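You operate a simulated robot arm through the tools that you are given. There is no shell and no other tool.

The job below is to be done with a simulated robot arm. You get a single attempt, and the scene is never put back.

Task
Take the beaker on the packing table and put it away on the top of the lab bench. Put the 900 g weight from the packing table on the side table and the 700 g weight on the shelf under the packing table. Put the yellow socket from the side table on the plain roll shelf and the green socket in the grey tray. Stack the 20 mm nozzle from the side table on top of the 40 mm nozzle. Take the filter from the top of the winder table and leave it in the tub. Put two of the swatches from the top of the winder table on the top of the green table. Take the orange driver and leave it on top of the blue pad. Take the cartridge that says "coarse" from the top of the winder table and leave it on the top of the green table. Turn the yellow knob to ON. Lift the grating of the green sump open. Do these in any order. Set down upright: beaker, socket.

The check looks at the end state, three seconds after you hand in, the way a careful person would. Anything else that was tipped, shoved, dropped, spilled or broken makes it a failure.

Robot
A 7-joint arm with a two-finger parallel gripper on a trunk, on a base that moves. Base frame: it is fixed to the floor where the robot stands at the start and does not move with it; the origin is under the middle of the robot, x ahead of it, y to its left, z up. Lengths are in m, angles in degrees, forces in N, time in s.
With the tool pointing down near the work surface it reaches from about 0.1 to 0.88 m from the robot's upright axis, wherever it stands. Its first joint turns from -115.0 to 115.0 degrees. Places, roughly: beaker [1.5, -1.75, 1]; blue pad (10x7x4 cm) [-3.3, 2.2, 0.9]; cartridge [-1, 1.25, 1]; filter (7x7x13 cm) [-0.7, 1.5, 0.9]; grating of the green sump [2.5, 4.4, 0.3]; grey tray (33x23 cm) [-3.14, -4.54, 0.8]; nozzle [0.5, -3.25, 1]; orange driver [-1, 1.25, 1]; plain roll shelf [1.7, -0.6, 0.6]; shelf under the packing table [1.2, -1.9, 0.3]; side table [0.3, -3.1, 0.8]; socket [0.75, -3, 1]; swatch [-0.75, 1.5, 1]; swatch (7x4x12 cm) [-1.3, 1.5, 0.9]; top of the green table [-0.3, 2.2, 0.7]; top of the lab bench [-3.3, 2, 0.9]; tub (43x23x11 cm) [-0.4, 1.5, 0.9]; weight [1.25, -2, 1]; yellow knob [-0.8, 1.1, 0.9]. Payload 3.91 kg.
The TCP is the grasp point between the finger pads, 0.03 m short of the fingertips. In the tool frame z runs along the fingers and y along their closing line. The gripper opens to 0.11 m. The fingers are 0.02 m wide and 0.01 m thick; the gripper's body (0.048 by 0.112 m) begins 0.055 m behind the TCP.
Orientation is told as [roll, pitch, yaw] about the base's x, y, z axes, in that order, counted from this pose: with the fingers straight down and closing along the base's y, the tool's x points along the base's -x, its y along +y and its z along -z.

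Tools
- The arm moves only by the tool nudge_tool. Its argument "commands" is a list of rows, each an object of numbers (a shift or turn left out is 0, a gripper value left out holds the last): "dx", "dy", "dz": the shift along the tool's x, y, z in m; "rx", "ry", "rz": the turn, a rotation vector about the tool's x, y, z in degrees; "claw": the opening in per cent of the stroke, from 0 (shut) to 100 (fully open). In form: [{"dx": .., "dy": .., "dz": .., "rx": .., "ry": .., "rz": .., "claw": ..}, ...]. A call has 1 to 20 rows; each row is the pose to reach, as a shift and turn from the pose commanded when the call began, along the tool's axes at that moment. Each row takes 0.2 s and may step no farther than 0.05 m and 8.6 degrees from the row before; otherwise, or with a gripper value out of range, the whole call is refused. Where a pose cannot be reached the arm comes as near as it can. A force on the tool above 40 N (or 10 N above the force at the start of the call, whichever is more), or a blocked arm, ends the call early, and 0.2 s more pass. Each finger travels about 0.153 m/s and halts on what it meets, pressing with about 28 N; the grip force reading is that of the motor and also rises with nothing between the fingers. The clock runs only during rows and for 0.2 s after the last one: add rows that repeat a pose to give the fingers time. It gives the time, the measured TCP pose, the force on the tool (base axes), the opening and the grip force at its end, in the units of the frame above (readings bear some noise), with the torque about the TCP (base axes, N m) and any sound that the robot's microphone picked up.
- Cameras (640 x 400 px; columns grow to the right, rows downward): "scene" is now at [0.2263, 0.1678, 1.2278]; the picture's right is [-0.40, -0.91, 0.00], its down [-0.17, 0.08, -0.98] and it looks along [0.90, -0.40, -0.19] (base axes); focal length 282 px, centre (320, 200). "wrist" rides on the gripper at [0.072, 0.017, -0.103] in the tool frame; the picture's right is [-0.23, 0.97, 0.00], its down [-0.76, -0.18, -0.62] and it looks along [-0.61, -0.14, 0.78] (tool axes); focal length 222 px, centre (320, 200). There is no depth. A picture from a camera that has moved, and an enlarged one, comes with that camera's place and axes in the base frame and with its lens.
- snapshot(camera): a new picture of that camera. It takes no simulated time.
- raise_lower(by): slides the trunk up (or, below 0, down) by that many m; the arm and the scene camera ride with it, the base frame stays. It gives what a move gives, with no picture.
- base_move(legs): drives the robot by 1 to 6 legs, each [ahead, left, turn to the left] in m, m and degrees, along the robot's own axes; the way and the turn of a leg run together, so that a leg with both is an arc; at most 1.5 m and 180 degrees a leg. The arm and the cameras ride along, it lands a little off, and it stops where it bumps. It gives what a move gives.
- turn_head(pan, tilt): turns the head with the scene camera to pan (to the left, within 80 degrees either way) and tilt (down, from -29 to 69), counted from straight ahead of the robot. It gives what a move gives.
- zoom(camera, box): a new picture of the part [left, top, right, bottom] of that camera's present view, enlarged. It takes no simulated time.
- close_job(): hands the job in; it is judged then, once.

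Nothing tells you exact positions but the pictures and the camera data. Unless the task says otherwise, let go and move clear before handing in.

The tools are called after ">>>" as a command line: name --argument value ..., lists and objects as JSON in quotes. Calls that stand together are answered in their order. nudge_tool: Moves the arm, as the interface text tells. Its arguments: {"type":"object","properties":{"commands":{"type":"array","items":{"type":"object","properties":{"dx":{"type":"number"},"dy":{"type":"number"},"dz":{"type":"number"},"rx":{"type":"number"},"ry":{"type":"number"},"rz":{"type":"number"},"claw":{"type":"number"}}}}},"required":["commands"]} The other tools are called the same way: raise_lower (by) moves the trunk up or down; base_move (legs) drives the base; turn_head (pan, tilt) turns the head that bears the scene camera; snapshot (camera) takes a picture; zoom (camera, box) takes an enlarged picture of a part of a camera's view; close_job () hands the job in.

At the start:

```text
time: 0.0
position: [0.544, -0.1145, 1.2205]
ee_rot: [0.0, -0.1, -0.1]
ft_force: [0.9, -0.6, -0.6]
torque: [0.03, -0.01, -0.01]
finger_gap: 0.11
finger_force: 0.1
trunk travel left (down, up): [-0.525, 0.465]
robot x, y, heading: [-0.0003, 0.0009, -0.0]
head pan, tilt (commanded): [-23.9, 10.9]
```

scene: 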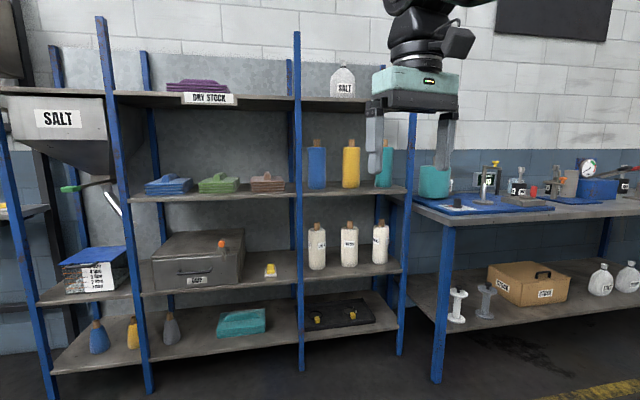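
wrist: 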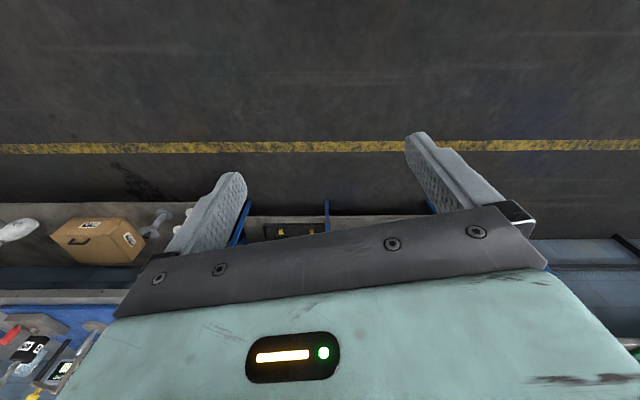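

I see a rack of shelves ahead and the packing table to the right of it. I'll look around first, before moving anything.

>>> turn_head --pan -60 --tilt 15

>>> snapshot --camera "scene"

>>> zoom --camera "scene" --box '[200, 100, 440, 250]'

>>> turn_head --pan 80 --tilt 15

>>> snapshot --camera "scene"

>>> turn_head --pan 25 --tilt 15

>>> snapshot --camera "scene"

```text
time: 1.0
position: [0.543, -0.1141, 1.2199]
ee_rot: [0.0, 0.0, 0.0]
ft_force: [0.4, -0.5, 0.2]
torque: [0.0, 0.02, 0.0]
finger_gap: 0.1099
finger_force: 0.0
trunk travel left (down, up): [-0.525, 0.465]
robot x, y, heading: [-0.0021, 0.003, -0.0]
head pan, tilt (commanded): [-60.0, 15.0]
```

```text
taken
camera scene: at [0.1879, 0.1246, 1.2212], right [-0.87, -0.5, 0.0], down [-0.13, 0.22, -0.97], along [0.48, -0.84, -0.26], focal length 282 px, centre (320, 200)
```

scene: 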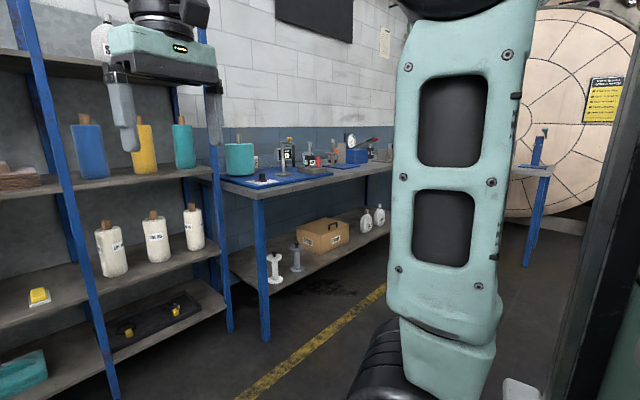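

```text
2.67 times, centred on (320, 175) of scene
camera zoom: at [0.1879, 0.1246, 1.2212], right [-0.87, -0.5, 0.0], down [-0.13, 0.22, -0.97], along [0.48, -0.84, -0.26], focal length 751 px, centre (320, 267)
```

zoom: 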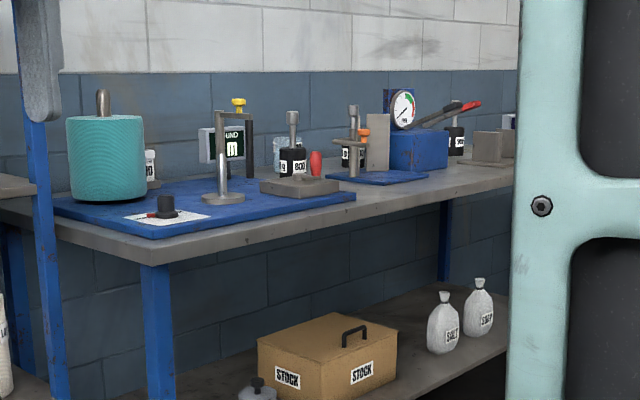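

```text
time: 3.2
position: [0.5431, -0.1133, 1.2185]
ee_rot: [-0.1, 0.0, 0.1]
ft_force: [0.4, 0.0, 0.5]
torque: [0.01, 0.01, 0.02]
finger_gap: 0.1099
finger_force: 0.1
trunk travel left (down, up): [-0.525, 0.465]
robot x, y, heading: [0.0013, -0.0019, 0.3]
head pan, tilt (commanded): [80.0, 15.0]
```

```text
taken
camera scene: at [0.1574, 0.2974, 1.2212], right [0.98, -0.17, 0.0], down [-0.05, -0.25, -0.97], along [0.17, 0.95, -0.26], focal length 282 px, centre (320, 200)
```

scene: 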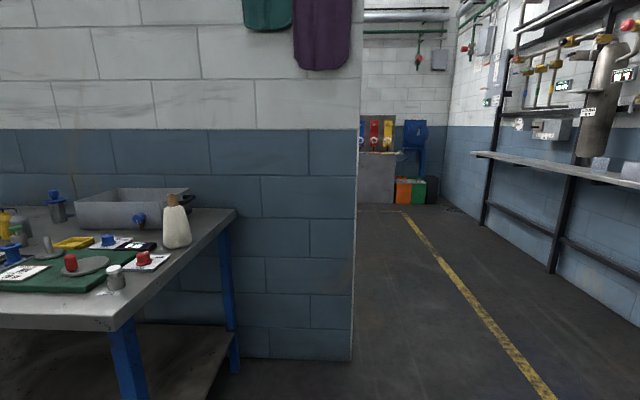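

```text
time: 4.5
position: [0.5448, -0.1144, 1.2199]
ee_rot: [0.0, 0.0, 0.0]
ft_force: [0.2, -0.8, 0.1]
torque: [-0.02, 0.0, -0.01]
finger_gap: 0.1101
finger_force: 0.1
trunk travel left (down, up): [-0.525, 0.465]
robot x, y, heading: [-0.0043, -0.0013, -0.2]
head pan, tilt (commanded): [25.0, 15.0]
```

```text
taken
camera scene: at [0.2258, 0.245, 1.2212], right [0.42, -0.91, 0.0], down [-0.23, -0.11, -0.97], along [0.88, 0.41, -0.26], focal length 282 px, centre (320, 200)
```

scene: 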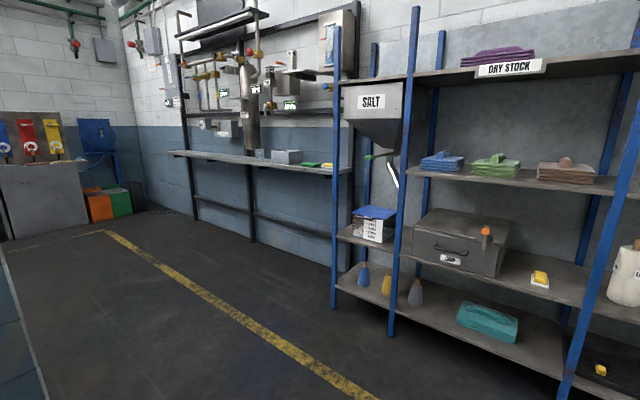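

The robot stands between the rack and a winder table to the left. I'll turn in place to see the rest of the room.

>>> base_move --legs '[[0, 0, -90]]'

>>> turn_head --pan 0 --tilt 15

>>> snapshot --camera "scene"

>>> turn_head --pan 70 --tilt 15

>>> snapshot --camera "scene"

>>> turn_head --pan -75 --tilt 15

>>> snapshot --camera "scene"

```text
time: 8.7
position: [-0.1191, -0.5404, 1.2188]
ee_rot: [-0.1, -0.1, -90.5]
ft_force: [-0.1, -0.1, 0.7]
torque: [0.0, 0.02, -0.01]
finger_gap: 0.1099
finger_force: 0.0
trunk travel left (down, up): [-0.525, 0.465]
robot x, y, heading: [0.0024, -0.0024, -90.5]
head pan, tilt (commanded): [25.0, 15.0]
```

```text
time: 9.6
position: [-0.1189, -0.5429, 1.2201]
ee_rot: [0.0, 0.0, -90.5]
ft_force: [0.4, 0.3, 0.2]
torque: [0.0, 0.0, -0.01]
finger_gap: 0.11
finger_force: 0.1
trunk travel left (down, up): [-0.525, 0.465]
robot x, y, heading: [0.0014, -0.0022, -90.5]
head pan, tilt (commanded): [0.0, 15.0]
```

```text
taken
camera scene: at [0.202, -0.2368, 1.2212], right [-1.0, 0.01, 0.0], down [0.0, 0.26, -0.97], along [-0.01, -0.97, -0.26], focal length 282 px, centre (320, 200)
```

scene: 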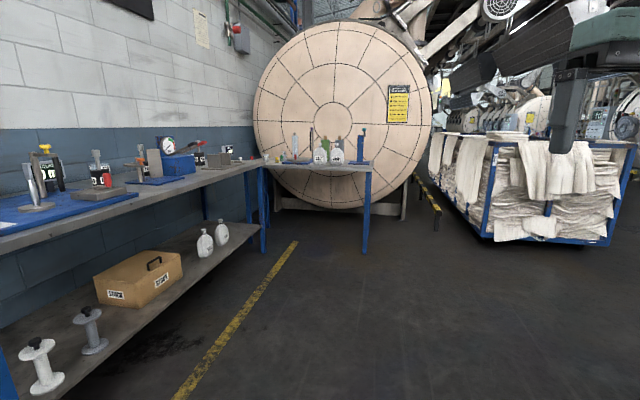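

```text
time: 11.0
position: [-0.1187, -0.5431, 1.2202]
ee_rot: [0.0, 0.0, -90.5]
ft_force: [0.6, -1.1, 0.4]
torque: [0.02, -0.02, 0.01]
finger_gap: 0.1101
finger_force: 0.0
trunk travel left (down, up): [-0.525, 0.465]
robot x, y, heading: [-0.0023, -0.0015, -90.7]
head pan, tilt (commanded): [70.0, 15.0]
```

```text
taken
camera scene: at [0.2902, -0.1762, 1.2212], right [-0.35, -0.94, 0.0], down [-0.24, 0.09, -0.97], along [0.9, -0.34, -0.26], focal length 282 px, centre (320, 200)
```

scene: 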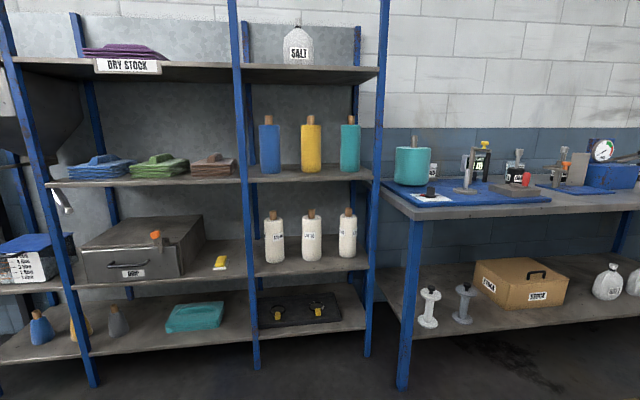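

```text
time: 13.3
position: [-0.1187, -0.5413, 1.2199]
ee_rot: [0.0, 0.0, -90.4]
ft_force: [-0.3, 0.4, -0.1]
torque: [-0.01, 0.01, 0.01]
finger_gap: 0.1102
finger_force: 0.0
trunk travel left (down, up): [-0.525, 0.465]
robot x, y, heading: [-0.0009, 0.0004, -90.6]
head pan, tilt (commanded): [-75.0, 15.0]
```

```text
taken
camera scene: at [0.1123, -0.1668, 1.2212], right [-0.25, 0.97, 0.0], down [0.25, 0.06, -0.97], along [-0.94, -0.24, -0.26], focal length 282 px, centre (320, 200)
```

scene: 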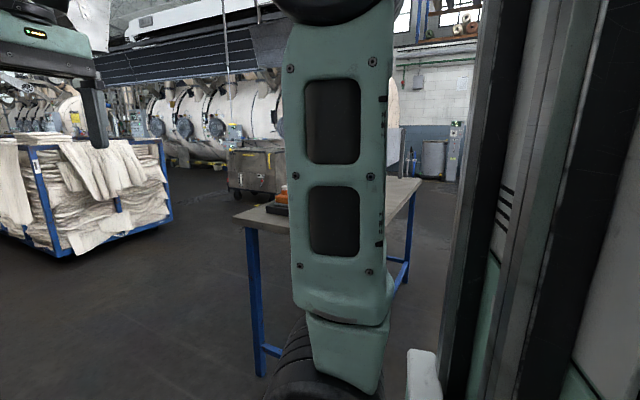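

The packing table, side table and rack are in view; there is another small table behind. I keep turning to see the rest.

>>> base_move --legs '[[0, 0, -90]]'

>>> turn_head --pan 0 --tilt 15

>>> snapshot --camera "scene"

>>> base_move --legs '[[0, 0, -90]]'

>>> turn_head --pan 30 --tilt 15

>>> snapshot --camera "scene"

>>> turn_head --pan -30 --tilt 15

>>> snapshot --camera "scene"

```text
time: 17.5
position: [-0.5432, 0.1168, 1.2194]
ee_rot: [-0.1, -0.1, 179.6]
ft_force: [0.4, -0.1, -0.3]
torque: [0.02, 0.0, 0.01]
finger_gap: 0.1097
finger_force: 0.0
trunk travel left (down, up): [-0.525, 0.465]
robot x, y, heading: [-0.0016, -0.0011, 179.6]
head pan, tilt (commanded): [-75.0, 15.0]
```

```text
time: 19.0
position: [-0.5427, 0.1165, 1.2194]
ee_rot: [-0.1, 0.0, 179.7]
ft_force: [0.2, 0.0, 1.0]
torque: [0.0, 0.0, 0.01]
finger_gap: 0.1101
finger_force: 0.2
trunk travel left (down, up): [-0.525, 0.465]
robot x, y, heading: [0.0023, 0.002, 180.0]
head pan, tilt (commanded): [0.0, 15.0]
```

```text
taken
camera scene: at [-0.2373, -0.2033, 1.2212], right [0.01, 1.0, 0.0], down [0.26, 0.0, -0.97], along [-0.97, 0.01, -0.26], focal length 282 px, centre (320, 200)
```

scene: 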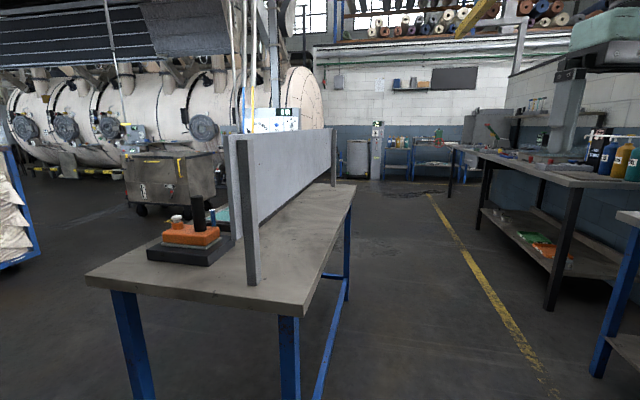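

```text
time: 23.2
position: [0.1086, 0.5438, 1.219]
ee_rot: [0.1, 0.0, 90.6]
ft_force: [-0.2, 0.8, 0.2]
torque: [-0.04, 0.01, 0.01]
finger_gap: 0.1099
finger_force: 0.0
trunk travel left (down, up): [-0.525, 0.465]
robot x, y, heading: [0.0012, 0.0021, 90.7]
head pan, tilt (commanded): [0.0, 15.0]
```

```text
time: 24.1
position: [0.1091, 0.5452, 1.22]
ee_rot: [0.0, 0.0, 90.6]
ft_force: [-0.9, 0.4, 0.4]
torque: [0.03, 0.0, 0.01]
finger_gap: 0.1099
finger_force: 0.0
trunk travel left (down, up): [-0.525, 0.465]
robot x, y, heading: [-0.0004, 0.0018, 90.4]
head pan, tilt (commanded): [30.0, 15.0]
```

```text
taken
camera scene: at [-0.2547, 0.221, 1.2212], right [0.86, 0.51, 0.0], down [0.13, -0.22, -0.97], along [-0.49, 0.83, -0.26], focal length 282 px, centre (320, 200)
```

scene: 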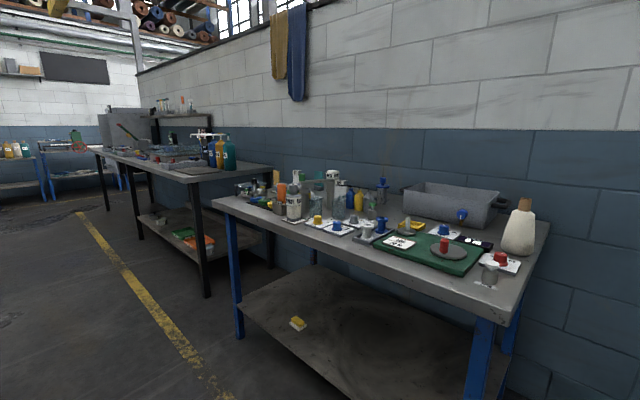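

```text
time: 25.4
position: [0.1086, 0.5451, 1.2189]
ee_rot: [-0.1, 0.0, 90.6]
ft_force: [0.6, 0.6, -0.4]
torque: [-0.01, 0.0, 0.04]
finger_gap: 0.11
finger_force: 0.0
trunk travel left (down, up): [-0.525, 0.465]
robot x, y, heading: [0.0017, 0.0011, 90.9]
head pan, tilt (commanded): [-30.0, 15.0]
```

```text
taken
camera scene: at [-0.1614, 0.2219, 1.2212], right [0.87, -0.49, 0.0], down [-0.13, -0.23, -0.97], along [0.47, 0.84, -0.26], focal length 282 px, centre (320, 200)
```

scene: 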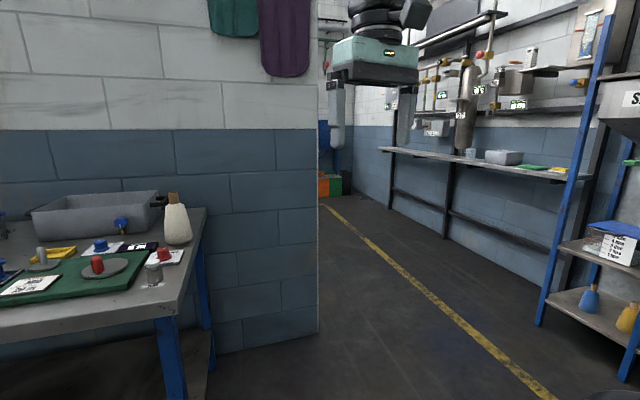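

The lab bench and winder table stand along the near side of the left wall, with a yellow-lined passage around its end. I'll begin with the packing table: go in front of it and look closely.

>>> base_move --legs '[[0, 0, -91], [0.2, -1.4, 0]]'

>>> turn_head --pan 0 --tilt 25

>>> snapshot --camera "scene"

>>> turn_head --pan -45 --tilt 25

>>> snapshot --camera "scene"

```text
time: 36.4
position: [0.7284, -1.5323, 1.2191]
ee_rot: [0.0, 0.0, -0.4]
ft_force: [0.1, -0.1, -0.3]
torque: [0.01, -0.01, -0.04]
finger_gap: 0.1097
finger_force: 0.1
trunk travel left (down, up): [-0.525, 0.465]
robot x, y, heading: [0.1854, -1.4143, -0.6]
head pan, tilt (commanded): [-30.0, 15.0]
```

```text
time: 37.4
position: [0.7298, -1.5318, 1.22]
ee_rot: [-0.1, 0.0, -0.4]
ft_force: [0.1, 0.3, -0.3]
torque: [-0.01, -0.04, 0.01]
finger_gap: 0.1099
finger_force: 0.0
trunk travel left (down, up): [-0.525, 0.465]
robot x, y, heading: [0.1875, -1.4144, -0.3]
head pan, tilt (commanded): [0.0, 25.0]
```

```text
taken
camera scene: at [0.4209, -1.2105, 1.205], right [-0.01, -1.0, 0.0], down [-0.42, 0.0, -0.91], along [0.91, -0.01, -0.42], focal length 282 px, centre (320, 200)
```

scene: 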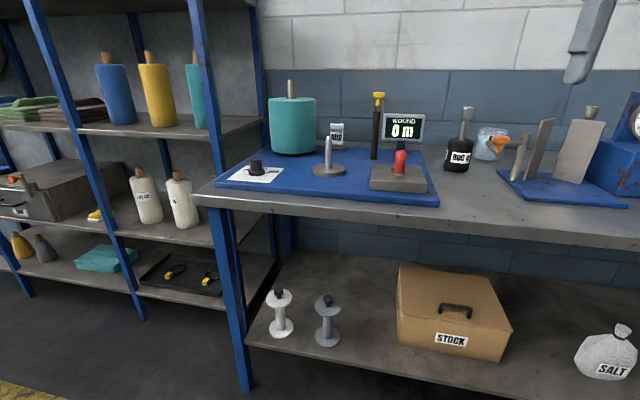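

```text
time: 38.5
position: [0.7291, -1.5325, 1.2192]
ee_rot: [0.0, 0.0, -0.4]
ft_force: [0.8, -0.6, 0.5]
torque: [0.0, 0.05, -0.01]
finger_gap: 0.1099
finger_force: 0.1
trunk travel left (down, up): [-0.525, 0.465]
robot x, y, heading: [0.1865, -1.4121, -0.4]
head pan, tilt (commanded): [-45.0, 25.0]
```

```text
taken
camera scene: at [0.3935, -1.2753, 1.205], right [-0.71, -0.7, 0.0], down [-0.3, 0.3, -0.91], along [0.64, -0.64, -0.42], focal length 282 px, centre (320, 200)
```

scene: 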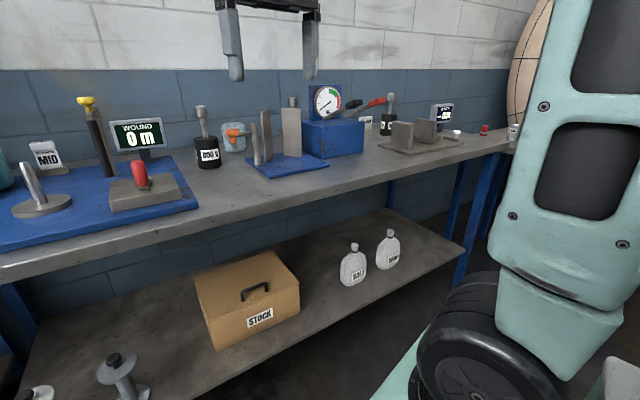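

Black labelled weights and a glass beaker (holding something orange?) are on the packing table. Zooming to read the labels.

>>> zoom --camera "scene" --box '[180, 80, 340, 180]'

>>> zoom --camera "scene" --box '[300, 70, 460, 170]'

>>> zoom --camera "scene" --box '[400, 90, 530, 170]'

```text
4.00 times, centred on (260, 130) of scene
camera zoom: at [0.3935, -1.2753, 1.205], right [-0.71, -0.7, 0.0], down [-0.3, 0.3, -0.91], along [0.64, -0.64, -0.42], focal length 1126 px, centre (560, 480)
```

zoom: 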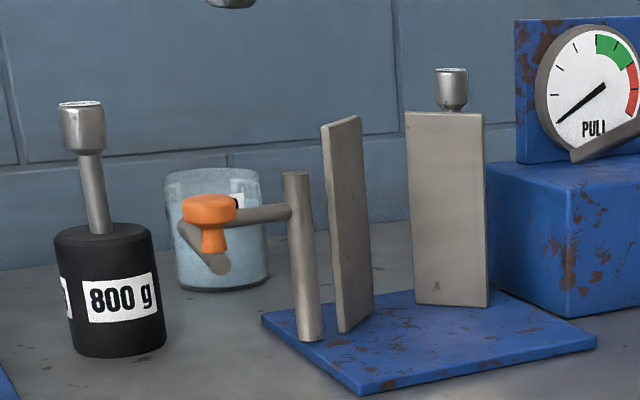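

```text
4.00 times, centred on (380, 120) of scene
camera zoom: at [0.3935, -1.2753, 1.205], right [-0.71, -0.7, 0.0], down [-0.3, 0.3, -0.91], along [0.64, -0.64, -0.42], focal length 1126 px, centre (80, 520)
```

zoom: 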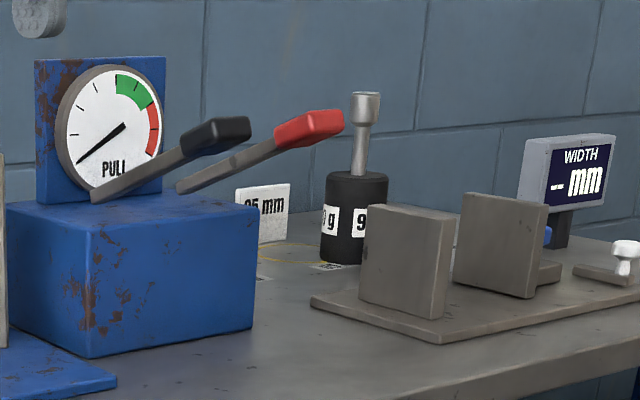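

```text
4.92 times, centred on (465, 130) of scene
camera zoom: at [0.3935, -1.2753, 1.205], right [-0.71, -0.7, 0.0], down [-0.3, 0.3, -0.91], along [0.64, -0.64, -0.42], focal length 1386 px, centre (-394, 545)
```

zoom: 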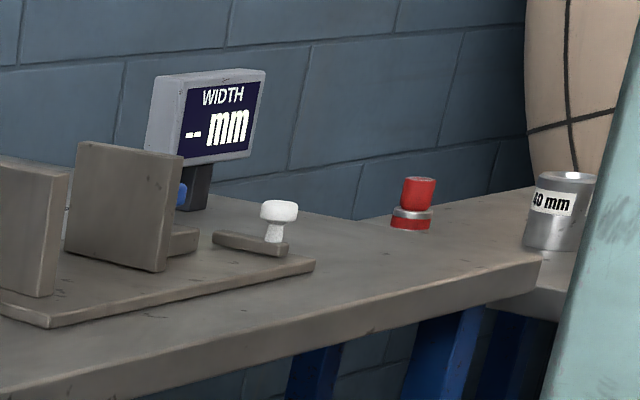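

The room is rotated by about -15° relative to my frame. I'll align heading with the packing table, raise the trunk for a higher view and take pictures for locating things.

>>> base_move --legs '[[0, 0, -14.5]]'

>>> raise_lower --by 0.4

>>> turn_head --pan 0 --tilt 35

>>> snapshot --camera "scene"

>>> turn_head --pan -45 --tilt 35

>>> snapshot --camera "scene"

```text
time: 39.8
position: [0.6819, -1.6637, 1.2192]
ee_rot: [0.0, 0.0, -14.9]
ft_force: [-0.1, 0.0, -0.2]
torque: [-0.01, 0.01, 0.0]
finger_gap: 0.11
finger_force: 0.1
trunk travel left (down, up): [-0.525, 0.465]
robot x, y, heading: [0.1894, -1.4162, -15.0]
head pan, tilt (commanded): [-45.0, 25.0]
```

```text
time: 43.6
position: [0.6818, -1.6644, 1.6208]
ee_rot: [0.0, 0.0, -14.9]
ft_force: [-0.8, 1.1, 0.6]
torque: [0.01, -0.01, 0.0]
finger_gap: 0.1101
finger_force: 0.0
trunk travel left (down, up): [-0.925, 0.065]
robot x, y, heading: [0.1899, -1.4108, -14.8]
head pan, tilt (commanded): [-45.0, 25.0]
```

```text
time: 44.7
position: [0.6816, -1.6646, 1.6192]
ee_rot: [-0.1, 0.1, -14.9]
ft_force: [0.7, 0.0, 0.4]
torque: [0.02, 0.0, 0.04]
finger_gap: 0.1101
finger_force: 0.0
trunk travel left (down, up): [-0.925, 0.065]
robot x, y, heading: [0.1886, -1.4158, -14.8]
head pan, tilt (commanded): [0.0, 35.0]
```

```text
taken
camera scene: at [0.4605, -1.275, 1.5892], right [-0.26, -0.97, 0.0], down [-0.55, 0.15, -0.82], along [0.79, -0.21, -0.57], focal length 282 px, centre (320, 200)
```

scene: 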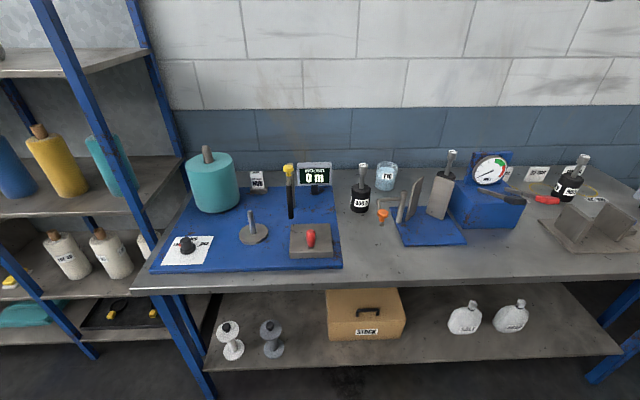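

```text
time: 45.8
position: [0.6824, -1.6626, 1.6186]
ee_rot: [0.0, 0.0, -14.9]
ft_force: [-0.2, 0.9, 0.1]
torque: [-0.05, 0.0, -0.04]
finger_gap: 0.11
finger_force: 0.0
trunk travel left (down, up): [-0.925, 0.065]
robot x, y, heading: [0.1884, -1.4172, -14.9]
head pan, tilt (commanded): [-45.0, 35.0]
```

```text
taken
camera scene: at [0.4196, -1.3285, 1.5892], right [-0.86, -0.5, 0.0], down [-0.29, 0.5, -0.82], along [0.41, -0.71, -0.57], focal length 282 px, centre (320, 200)
```

scene: 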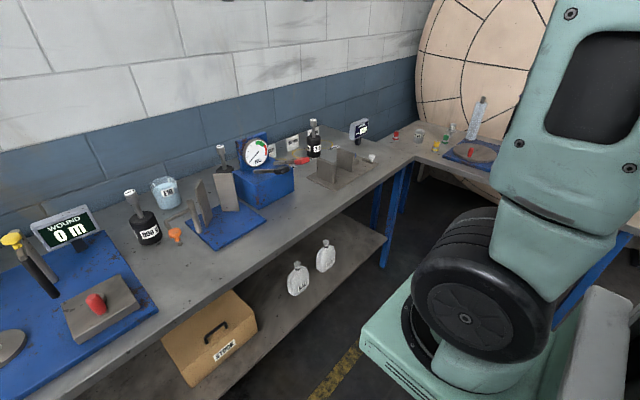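

Good overview. Let me zoom on the weights and beaker.

>>> turn_head --pan -20 --tilt 35

>>> zoom --camera "scene" --box '[180, 100, 400, 240]'

>>> zoom --camera "scene" --box '[330, 80, 550, 220]'

```text
time: 46.7
position: [0.6814, -1.6655, 1.619]
ee_rot: [0.1, 0.0, -14.9]
ft_force: [0.2, 0.5, -1.7]
torque: [0.01, 0.03, -0.01]
finger_gap: 0.1099
finger_force: 0.0
trunk travel left (down, up): [-0.925, 0.065]
robot x, y, heading: [0.1847, -1.4151, -15.1]
head pan, tilt (commanded): [-20.0, 35.0]
```

```text
2.86 times, centred on (290, 170) of scene
camera zoom: at [0.4476, -1.3028, 1.5892], right [-0.57, -0.82, 0.0], down [-0.47, 0.33, -0.82], along [0.67, -0.47, -0.57], focal length 804 px, centre (406, 286)
```

zoom: 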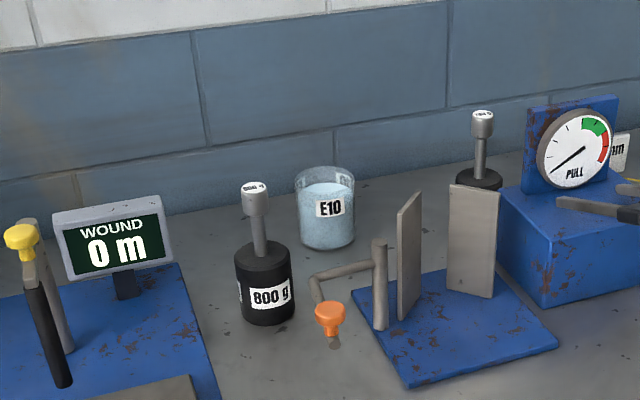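

```text
2.86 times, centred on (440, 150) of scene
camera zoom: at [0.4476, -1.3028, 1.5892], right [-0.57, -0.82, 0.0], down [-0.47, 0.33, -0.82], along [0.67, -0.47, -0.57], focal length 804 px, centre (-23, 343)
```

zoom: 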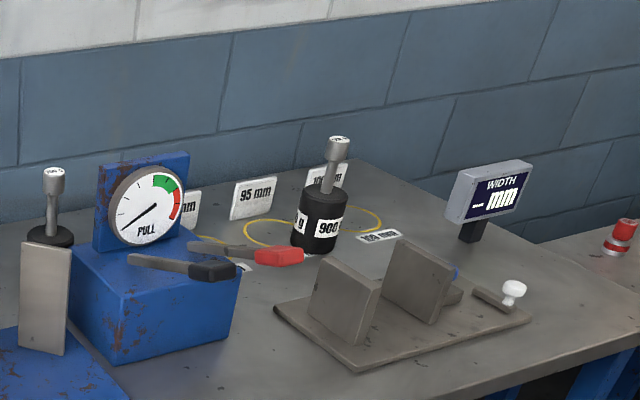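

The table top is near z≈0.90; the 800 g, 900 g, a hidden third weight and the beaker "E10" (with liquid) are located. Let me check the robot's own footprint and zoom on the hidden weight's cap.

>>> zoom --camera "scene" --box '[300, 120, 380, 170]'

>>> turn_head --pan 0 --tilt 69

>>> snapshot --camera "scene"

>>> turn_head --pan -70 --tilt 60

>>> snapshot --camera "scene"

```text
8.00 times, centred on (340, 145) of scene
camera zoom: at [0.4476, -1.3028, 1.5892], right [-0.57, -0.82, 0.0], down [-0.47, 0.33, -0.82], along [0.67, -0.47, -0.57], focal length 2253 px, centre (160, 640)
```

zoom: 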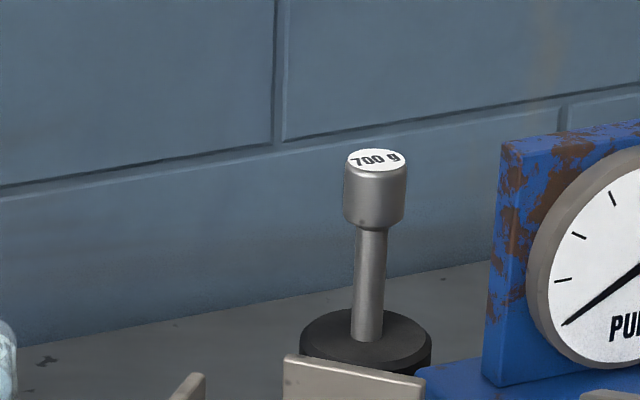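

```text
time: 47.7
position: [0.682, -1.6647, 1.6197]
ee_rot: [0.0, 0.0, -14.9]
ft_force: [-0.2, -0.2, 0.2]
torque: [-0.01, 0.01, 0.0]
finger_gap: 0.1101
finger_force: 0.0
trunk travel left (down, up): [-0.925, 0.065]
robot x, y, heading: [0.1849, -1.4145, -14.9]
head pan, tilt (commanded): [0.0, 68.8]
```

```text
taken
camera scene: at [0.4295, -1.2667, 1.5456], right [-0.26, -0.97, 0.0], down [-0.9, 0.24, -0.36], along [0.35, -0.09, -0.93], focal length 282 px, centre (320, 200)
```

scene: 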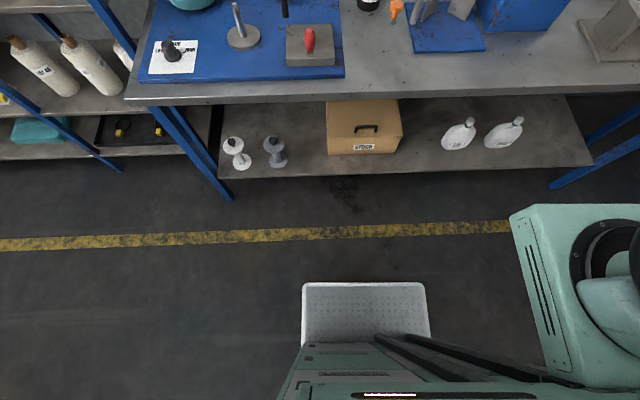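

```text
time: 49.1
position: [0.6817, -1.6647, 1.6197]
ee_rot: [0.0, 0.0, -14.9]
ft_force: [1.1, -1.0, 0.3]
torque: [-0.02, -0.01, -0.01]
finger_gap: 0.1101
finger_force: 0.0
trunk travel left (down, up): [-0.925, 0.065]
robot x, y, heading: [0.1868, -1.416, -14.7]
head pan, tilt (commanded): [-70.0, 60.0]
```

```text
taken
camera scene: at [0.3813, -1.3187, 1.5549], right [-1.0, -0.09, 0.0], down [-0.08, 0.86, -0.5], along [0.04, -0.5, -0.87], focal length 282 px, centre (320, 200)
```

scene: 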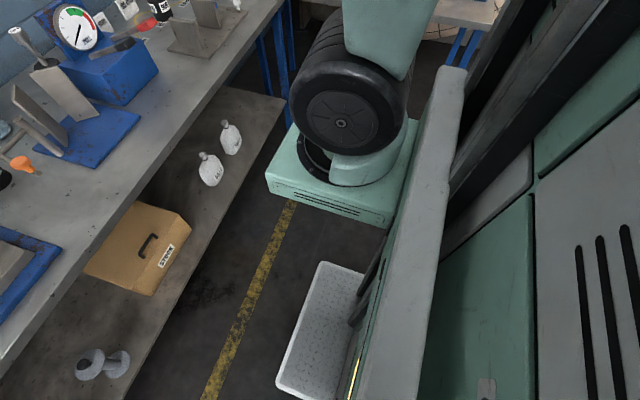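

The hidden weight is the 700 g one. I'll move in front of it, keeping the base short of the table edge.

>>> base_move --legs '[[0, 0, 1.4], [0.41, -0.36, 0]]'

>>> turn_head --pan -20 --tilt 45

>>> snapshot --camera "scene"

>>> snapshot --camera "wrist"

```text
time: 52.6
position: [0.9991, -2.0994, 1.6197]
ee_rot: [0.0, 0.0, -13.5]
ft_force: [0.0, 0.5, -0.2]
torque: [-0.03, -0.01, 0.02]
finger_gap: 0.11
finger_force: 0.0
trunk travel left (down, up): [-0.925, 0.065]
robot x, y, heading: [0.496, -1.8629, -13.6]
head pan, tilt (commanded): [-70.0, 60.0]
```

```text
time: 53.8
position: [1.0, -2.1022, 1.6184]
ee_rot: [0.1, -0.1, -13.5]
ft_force: [-0.4, 0.1, 0.6]
torque: [-0.04, 0.01, 0.02]
finger_gap: 0.11
finger_force: 0.1
trunk travel left (down, up): [-0.925, 0.065]
robot x, y, heading: [0.5001, -1.8575, -13.7]
head pan, tilt (commanded): [-20.0, 45.0]
```

```text
taken
camera scene: at [0.7513, -1.7414, 1.5744], right [-0.55, -0.83, 0.0], down [-0.59, 0.39, -0.71], along [0.59, -0.39, -0.71], focal length 282 px, centre (320, 200)
```

scene: 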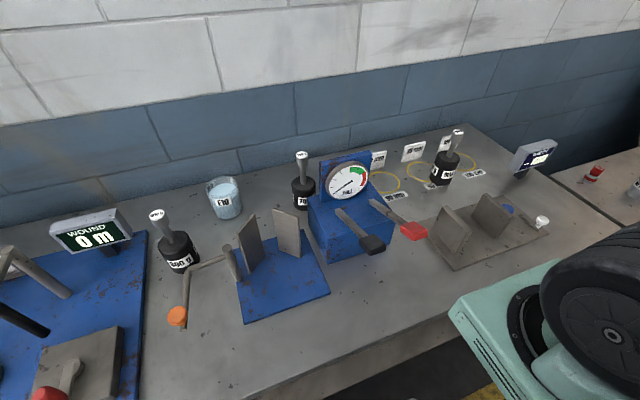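

```text
taken
camera wrist: at [0.9333, -2.0677, 1.7227], right [0.45, 0.89, 0.0], down [0.7, -0.35, 0.62], along [0.56, -0.28, -0.78], focal length 222 px, centre (320, 200)
```

wrist: 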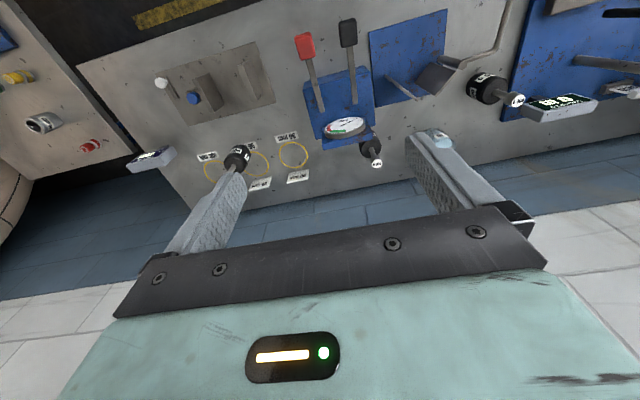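

The 700 g weight stands just behind the gauge plate; its knob is at about (1.33, -2.066, 1.08). I'll move the open gripper over it at height, then check with the wrist camera.

>>> nudge_tool --commands '[{"dx": -0.039, "dy": 0.014, "claw": 100}, {"dx": -0.078, "dy": 0.028}, {"dx": -0.117, "dy": 0.042}, {"dx": -0.156, "dy": 0.056}, {"dx": -0.195, "dy": 0.07}, {"dx": -0.234, "dy": 0.084}, {"dx": -0.273, "dy": 0.098}, {"dx": -0.312, "dy": 0.112}, {"dx": -0.312, "dy": 0.112}]'

>>> snapshot --camera "wrist"

>>> snapshot --camera "scene"

```text
time: 55.8
position: [1.2616, -2.0622, 1.5782]
ee_rot: [0.0, 0.3, -13.6]
ft_force: [0.8, -0.6, -0.8]
torque: [0.04, 0.07, 0.02]
finger_gap: 0.11
finger_force: 0.0
out of reach, approached as far as the arm can: row 6, 7, 8, 9
trunk travel left (down, up): [-0.925, 0.065]
robot x, y, heading: [0.5, -1.8609, -13.7]
head pan, tilt (commanded): [-20.0, 45.0]
```

```text
taken
camera wrist: at [1.1935, -2.0291, 1.6817], right [0.45, 0.89, 0.0], down [0.7, -0.35, 0.62], along [0.55, -0.28, -0.78], focal length 222 px, centre (320, 200)
```

wrist: 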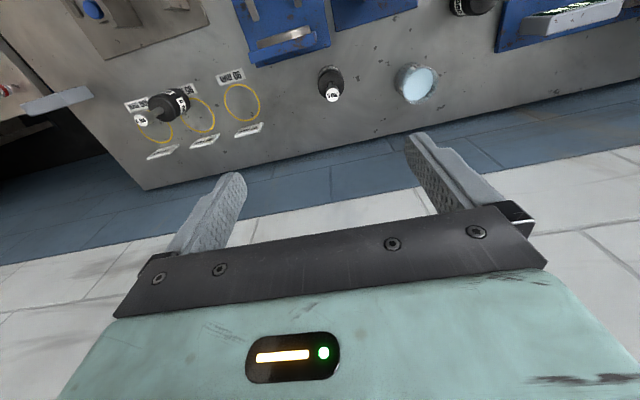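

```text
taken
camera scene: at [0.7529, -1.7418, 1.574], right [-0.55, -0.83, 0.0], down [-0.59, 0.39, -0.71], along [0.59, -0.39, -0.71], focal length 282 px, centre (320, 200)
```

scene: 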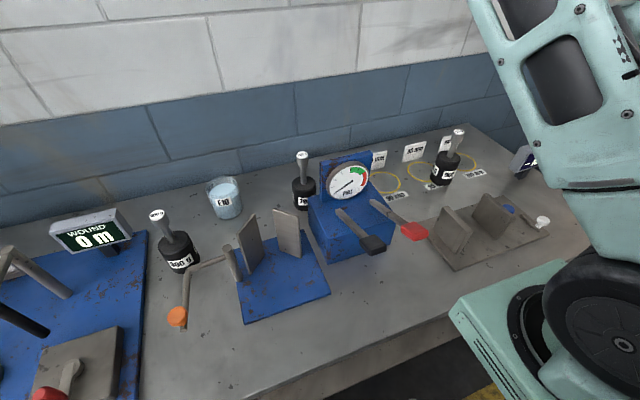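

The arm tops out at this height; I'll lower the tool by arm motion to where it reaches farther, and check again.

>>> nudge_tool --commands '[{"dz": 0.05}, {"dz": 0.1}, {"dz": 0.15}, {"dz": 0.2}, {"dz": 0.25}, {"dz": 0.3}, {"dz": 0.3}]'

>>> snapshot --camera "wrist"

>>> snapshot --camera "scene"

```text
time: 57.4
position: [1.2602, -2.0619, 1.2796]
ee_rot: [0.1, -0.1, -13.6]
ft_force: [0.6, -0.3, 0.2]
torque: [-0.03, 0.02, 0.03]
finger_gap: 0.1099
finger_force: 0.0
trunk travel left (down, up): [-0.925, 0.065]
robot x, y, heading: [0.5011, -1.8592, -13.7]
head pan, tilt (commanded): [-20.0, 45.0]
```

```text
taken
camera wrist: at [1.1931, -2.0283, 1.3829], right [0.45, 0.89, 0.0], down [0.7, -0.35, 0.62], along [0.56, -0.28, -0.78], focal length 222 px, centre (320, 200)
```

wrist: 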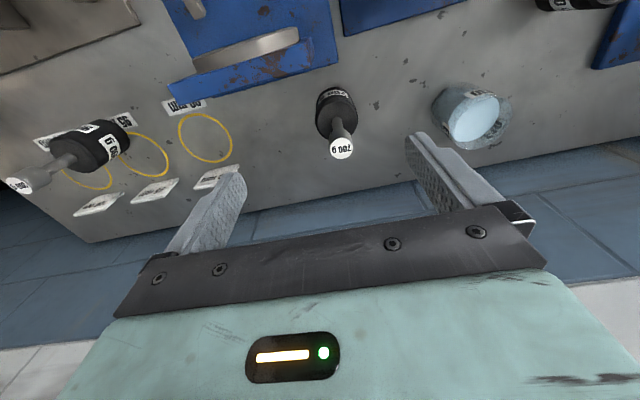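

```text
taken
camera scene: at [0.7516, -1.7414, 1.5743], right [-0.55, -0.83, 0.0], down [-0.59, 0.39, -0.71], along [0.59, -0.39, -0.71], focal length 282 px, centre (320, 200)
```

scene: 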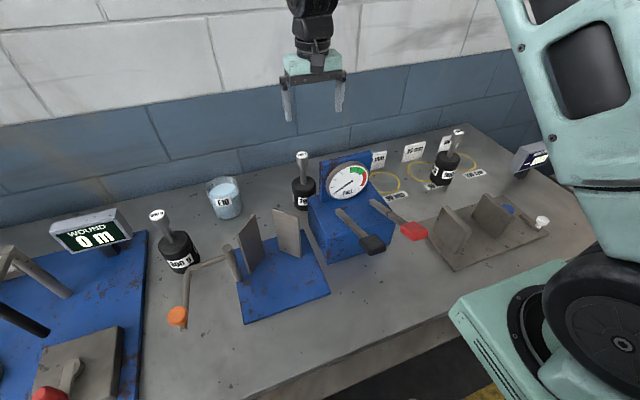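

The knob is at (1.329, -2.064) by the wrist camera too. Moving over it and lowering halfway.

>>> nudge_tool --commands '[{"dx": -0.034, "dy": 0.007}, {"dx": -0.0675, "dy": 0.0143}, {"dx": -0.0675, "dy": 0.0143, "dz": 0.04}, {"dx": -0.0675, "dy": 0.0143, "dz": 0.08}, {"dx": -0.0675, "dy": 0.0143, "dz": 0.08}]'

>>> snapshot --camera "wrist"

>>> snapshot --camera "scene"

```text
time: 58.6
position: [1.3269, -2.0634, 1.201]
ee_rot: [-0.1, -0.1, -13.6]
ft_force: [-0.1, 0.4, 0.5]
torque: [-0.01, -0.01, 0.01]
finger_gap: 0.11
finger_force: 0.1
trunk travel left (down, up): [-0.925, 0.065]
robot x, y, heading: [0.4962, -1.8619, -13.6]
head pan, tilt (commanded): [-20.0, 45.0]
```

```text
taken
camera wrist: at [1.2609, -2.03, 1.3045], right [0.45, 0.89, 0.0], down [0.7, -0.35, 0.62], along [0.56, -0.28, -0.78], focal length 222 px, centre (320, 200)
```

wrist: 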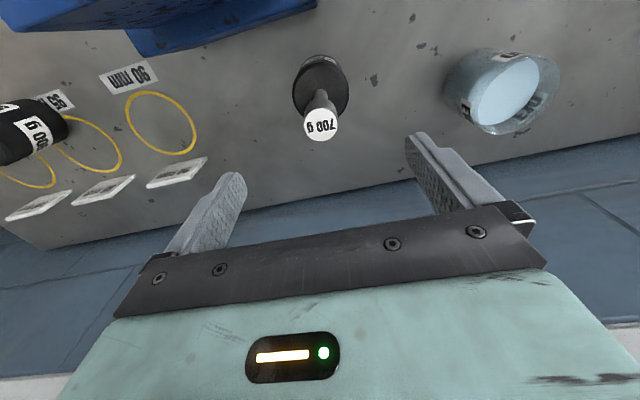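

```text
taken
camera scene: at [0.7516, -1.7413, 1.5743], right [-0.55, -0.83, 0.0], down [-0.59, 0.39, -0.71], along [0.59, -0.39, -0.71], focal length 282 px, centre (320, 200)
```

scene: 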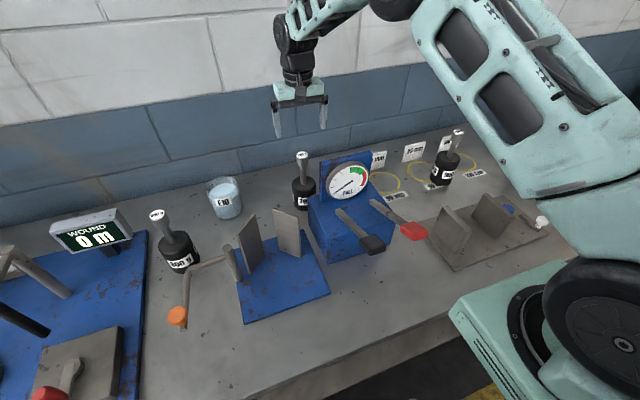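

Aligned. Descend to knob level (z≈1.077), then close.

>>> nudge_tool --commands '[{"dx": -0.002, "dz": 0.04}, {"dx": -0.002, "dz": 0.08}, {"dx": -0.002, "dz": 0.122}, {"dx": -0.002, "dz": 0.122}]'

>>> snapshot --camera "wrist"

>>> zoom --camera "scene" --box '[220, 80, 420, 220]'

```text
time: 59.6
position: [1.3289, -2.0626, 1.0802]
ee_rot: [0.0, 0.0, -13.6]
ft_force: [0.0, 0.1, -0.2]
torque: [0.0, -0.02, -0.02]
finger_gap: 0.11
finger_force: 0.1
trunk travel left (down, up): [-0.925, 0.065]
robot x, y, heading: [0.4969, -1.8658, -13.9]
head pan, tilt (commanded): [-20.0, 45.0]
```

```text
taken
camera wrist: at [1.2625, -2.0303, 1.1831], right [0.45, 0.89, 0.0], down [0.7, -0.35, 0.62], along [0.56, -0.28, -0.78], focal length 222 px, centre (320, 200)
```

wrist: 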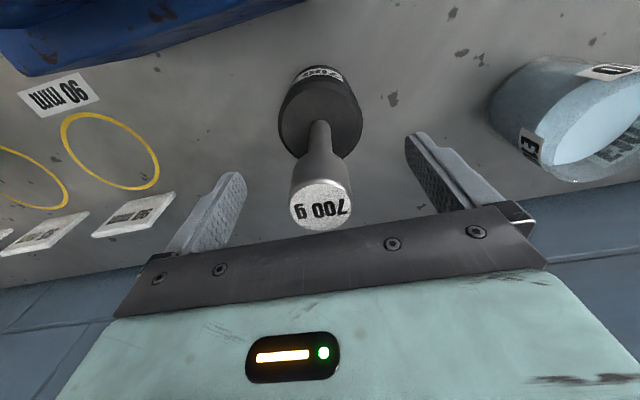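

```text
2.86 times, centred on (320, 150) of scene
camera zoom: at [0.7516, -1.7414, 1.5743], right [-0.55, -0.83, 0.0], down [-0.59, 0.39, -0.71], along [0.59, -0.39, -0.71], focal length 804 px, centre (320, 343)
```

zoom: 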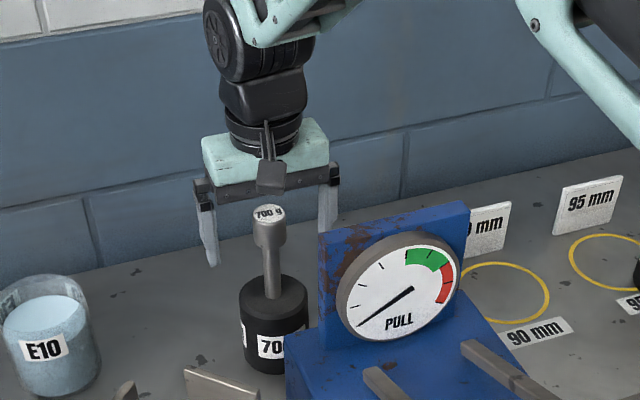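

Knob sits between the fingers. Closing the gripper.

>>> nudge_tool --commands '[{"claw": 25}, {"claw": 10}, {"claw": 10}, {"claw": 10}]'

>>> snapshot --camera "wrist"

```text
time: 60.6
position: [1.3292, -2.0629, 1.0805]
ee_rot: [0.0, 0.1, -13.5]
ft_force: [0.2, 1.2, 0.1]
torque: [0.28, -0.25, 0.04]
finger_gap: 0.0335
finger_force: 28.2
trunk travel left (down, up): [-0.925, 0.065]
robot x, y, heading: [0.4986, -1.8626, -13.7]
head pan, tilt (commanded): [-20.0, 45.0]
```

```text
taken
camera wrist: at [1.2623, -2.03, 1.1833], right [0.45, 0.89, 0.0], down [0.7, -0.35, 0.62], along [0.56, -0.28, -0.78], focal length 222 px, centre (320, 200)
```

wrist: 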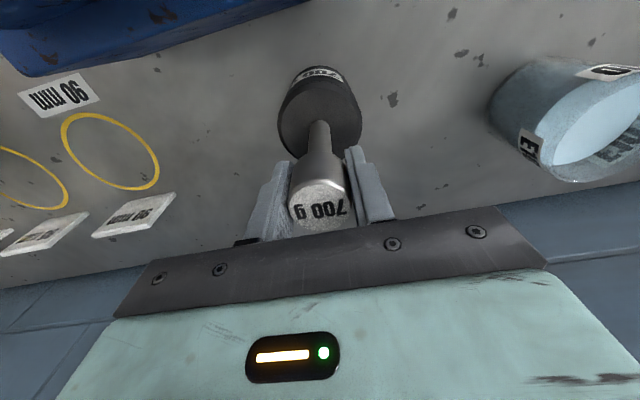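

Gripped firmly (33.5 mm). Lift it clear, shift left and bring it over the front strip of the table for a regrasp from the front.

>>> nudge_tool --commands '[{"dz": -0.03}, {"dz": -0.07}, {"dz": -0.11}, {"dz": -0.15}, {"dz": -0.2}, {"dz": -0.22, "dy": 0.03}, {"dz": -0.24, "dy": 0.07}, {"dz": -0.26, "dy": 0.11}, {"dz": -0.26, "dy": 0.11}]'

>>> zoom --camera "scene" --box '[120, 0, 440, 200]'

```text
time: 62.6
position: [1.3543, -1.9574, 1.3393]
ee_rot: [0.0, 0.0, -13.6]
ft_force: [-0.8, -0.2, -6.7]
torque: [-0.06, 0.02, 0.02]
finger_gap: 0.0339
finger_force: 27.7
trunk travel left (down, up): [-0.925, 0.065]
robot x, y, heading: [0.5005, -1.8664, -13.7]
head pan, tilt (commanded): [-20.0, 45.0]
```

```text
2.00 times, centred on (280, 100) of scene
camera zoom: at [0.7518, -1.741, 1.5743], right [-0.55, -0.83, 0.0], down [-0.59, 0.39, -0.71], along [0.59, -0.39, -0.71], focal length 563 px, centre (400, 400)
```

zoom: 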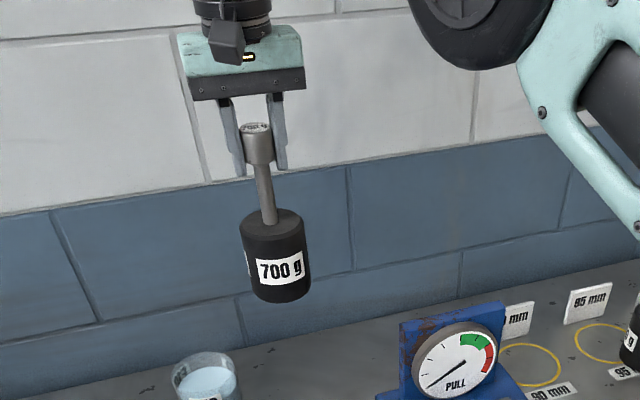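

Held well. Now bring it back over the front strip.

>>> nudge_tool --commands '[{"dx": 0.045, "dz": -0.01}, {"dx": 0.09, "dz": -0.02}, {"dx": 0.14, "dz": -0.02}, {"dx": 0.19, "dz": -0.02}, {"dx": 0.24, "dz": -0.02}, {"dx": 0.29, "dz": -0.02}, {"dx": 0.34, "dz": -0.02, "dy": 0.005}, {"dx": 0.386, "dz": -0.02, "dy": 0.01}, {"dx": 0.386, "dz": -0.02, "dy": 0.01}]'

>>> turn_head --pan -20 --tilt 55

>>> snapshot --camera "scene"

>>> snapshot --camera "wrist"

```text
refused: row 7 steps farther than a row can; nothing moved
```

```text
time: 63.3
position: [1.3547, -1.9574, 1.3392]
ee_rot: [-0.1, 0.1, -13.5]
ft_force: [0.1, 0.7, -6.3]
torque: [0.03, -0.01, 0.03]
finger_gap: 0.0336
finger_force: 27.9
trunk travel left (down, up): [-0.925, 0.065]
robot x, y, heading: [0.498, -1.8603, -13.7]
head pan, tilt (commanded): [-20.0, 55.0]
```

```text
taken
camera scene: at [0.7442, -1.7362, 1.5609], right [-0.55, -0.83, 0.0], down [-0.68, 0.45, -0.57], along [0.48, -0.32, -0.82], focal length 282 px, centre (320, 200)
```

scene: 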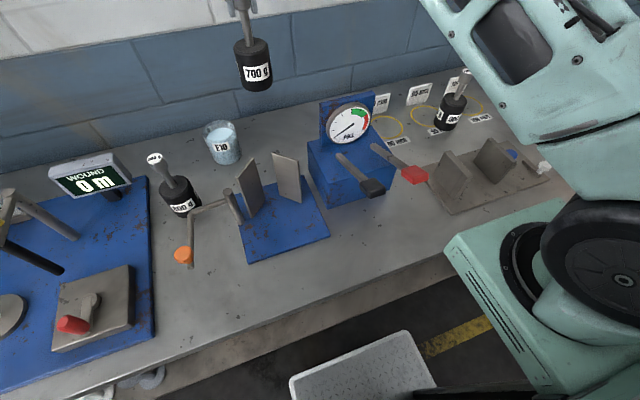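

```text
taken
camera wrist: at [1.2886, -1.925, 1.4426], right [0.45, 0.89, 0.0], down [0.7, -0.35, 0.62], along [0.56, -0.28, -0.78], focal length 222 px, centre (320, 200)
```

wrist: 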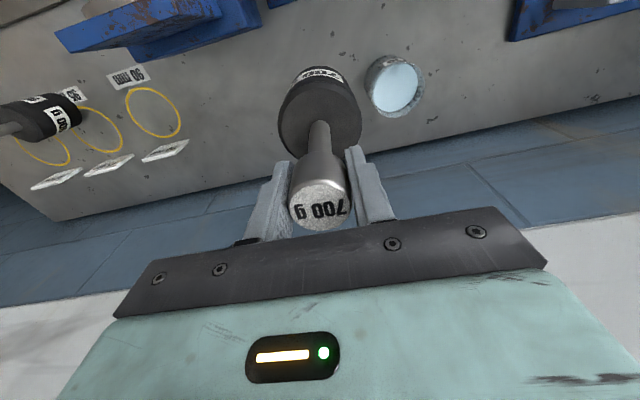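

Row step slightly too long; redo with smaller steps.

>>> nudge_tool --commands '[{"dx": 0.045, "dz": -0.01}, {"dx": 0.09, "dz": -0.02}, {"dx": 0.135, "dz": -0.02}, {"dx": 0.18, "dz": -0.02}, {"dx": 0.225, "dz": -0.02}, {"dx": 0.27, "dz": -0.02}, {"dx": 0.31, "dz": -0.02, "dy": 0.005}, {"dx": 0.35, "dz": -0.02, "dy": 0.01}, {"dx": 0.386, "dz": -0.02, "dy": 0.01}, {"dx": 0.386, "dz": -0.02, "dy": 0.01}]'

>>> snapshot --camera "scene"

>>> snapshot --camera "wrist"

```text
time: 65.5
position: [0.9811, -1.857, 1.3598]
ee_rot: [-0.1, 0.0, -13.4]
ft_force: [0.3, 0.1, -6.4]
torque: [-0.06, -0.01, 0.02]
finger_gap: 0.0339
finger_force: 27.8
trunk travel left (down, up): [-0.925, 0.065]
robot x, y, heading: [0.4973, -1.8589, -13.6]
head pan, tilt (commanded): [-20.0, 55.0]
```

```text
taken
camera scene: at [0.7437, -1.7362, 1.5609], right [-0.55, -0.83, 0.0], down [-0.68, 0.45, -0.57], along [0.48, -0.32, -0.82], focal length 282 px, centre (320, 200)
```

scene: 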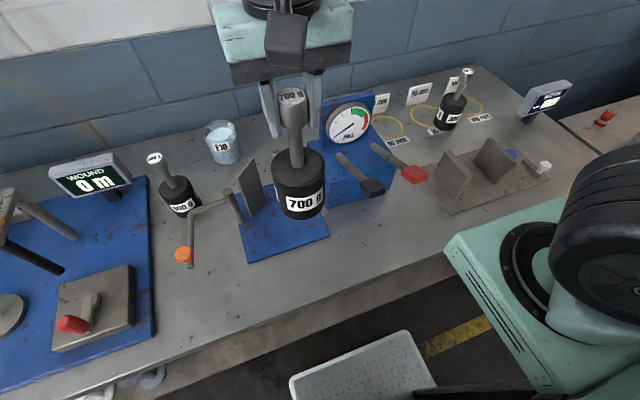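

```text
taken
camera wrist: at [0.9149, -1.8237, 1.4627], right [0.45, 0.89, 0.0], down [0.7, -0.35, 0.62], along [0.56, -0.28, -0.78], focal length 222 px, centre (320, 200)
```

wrist: 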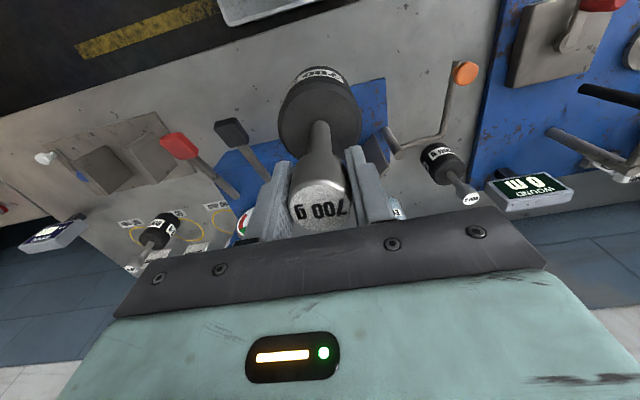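

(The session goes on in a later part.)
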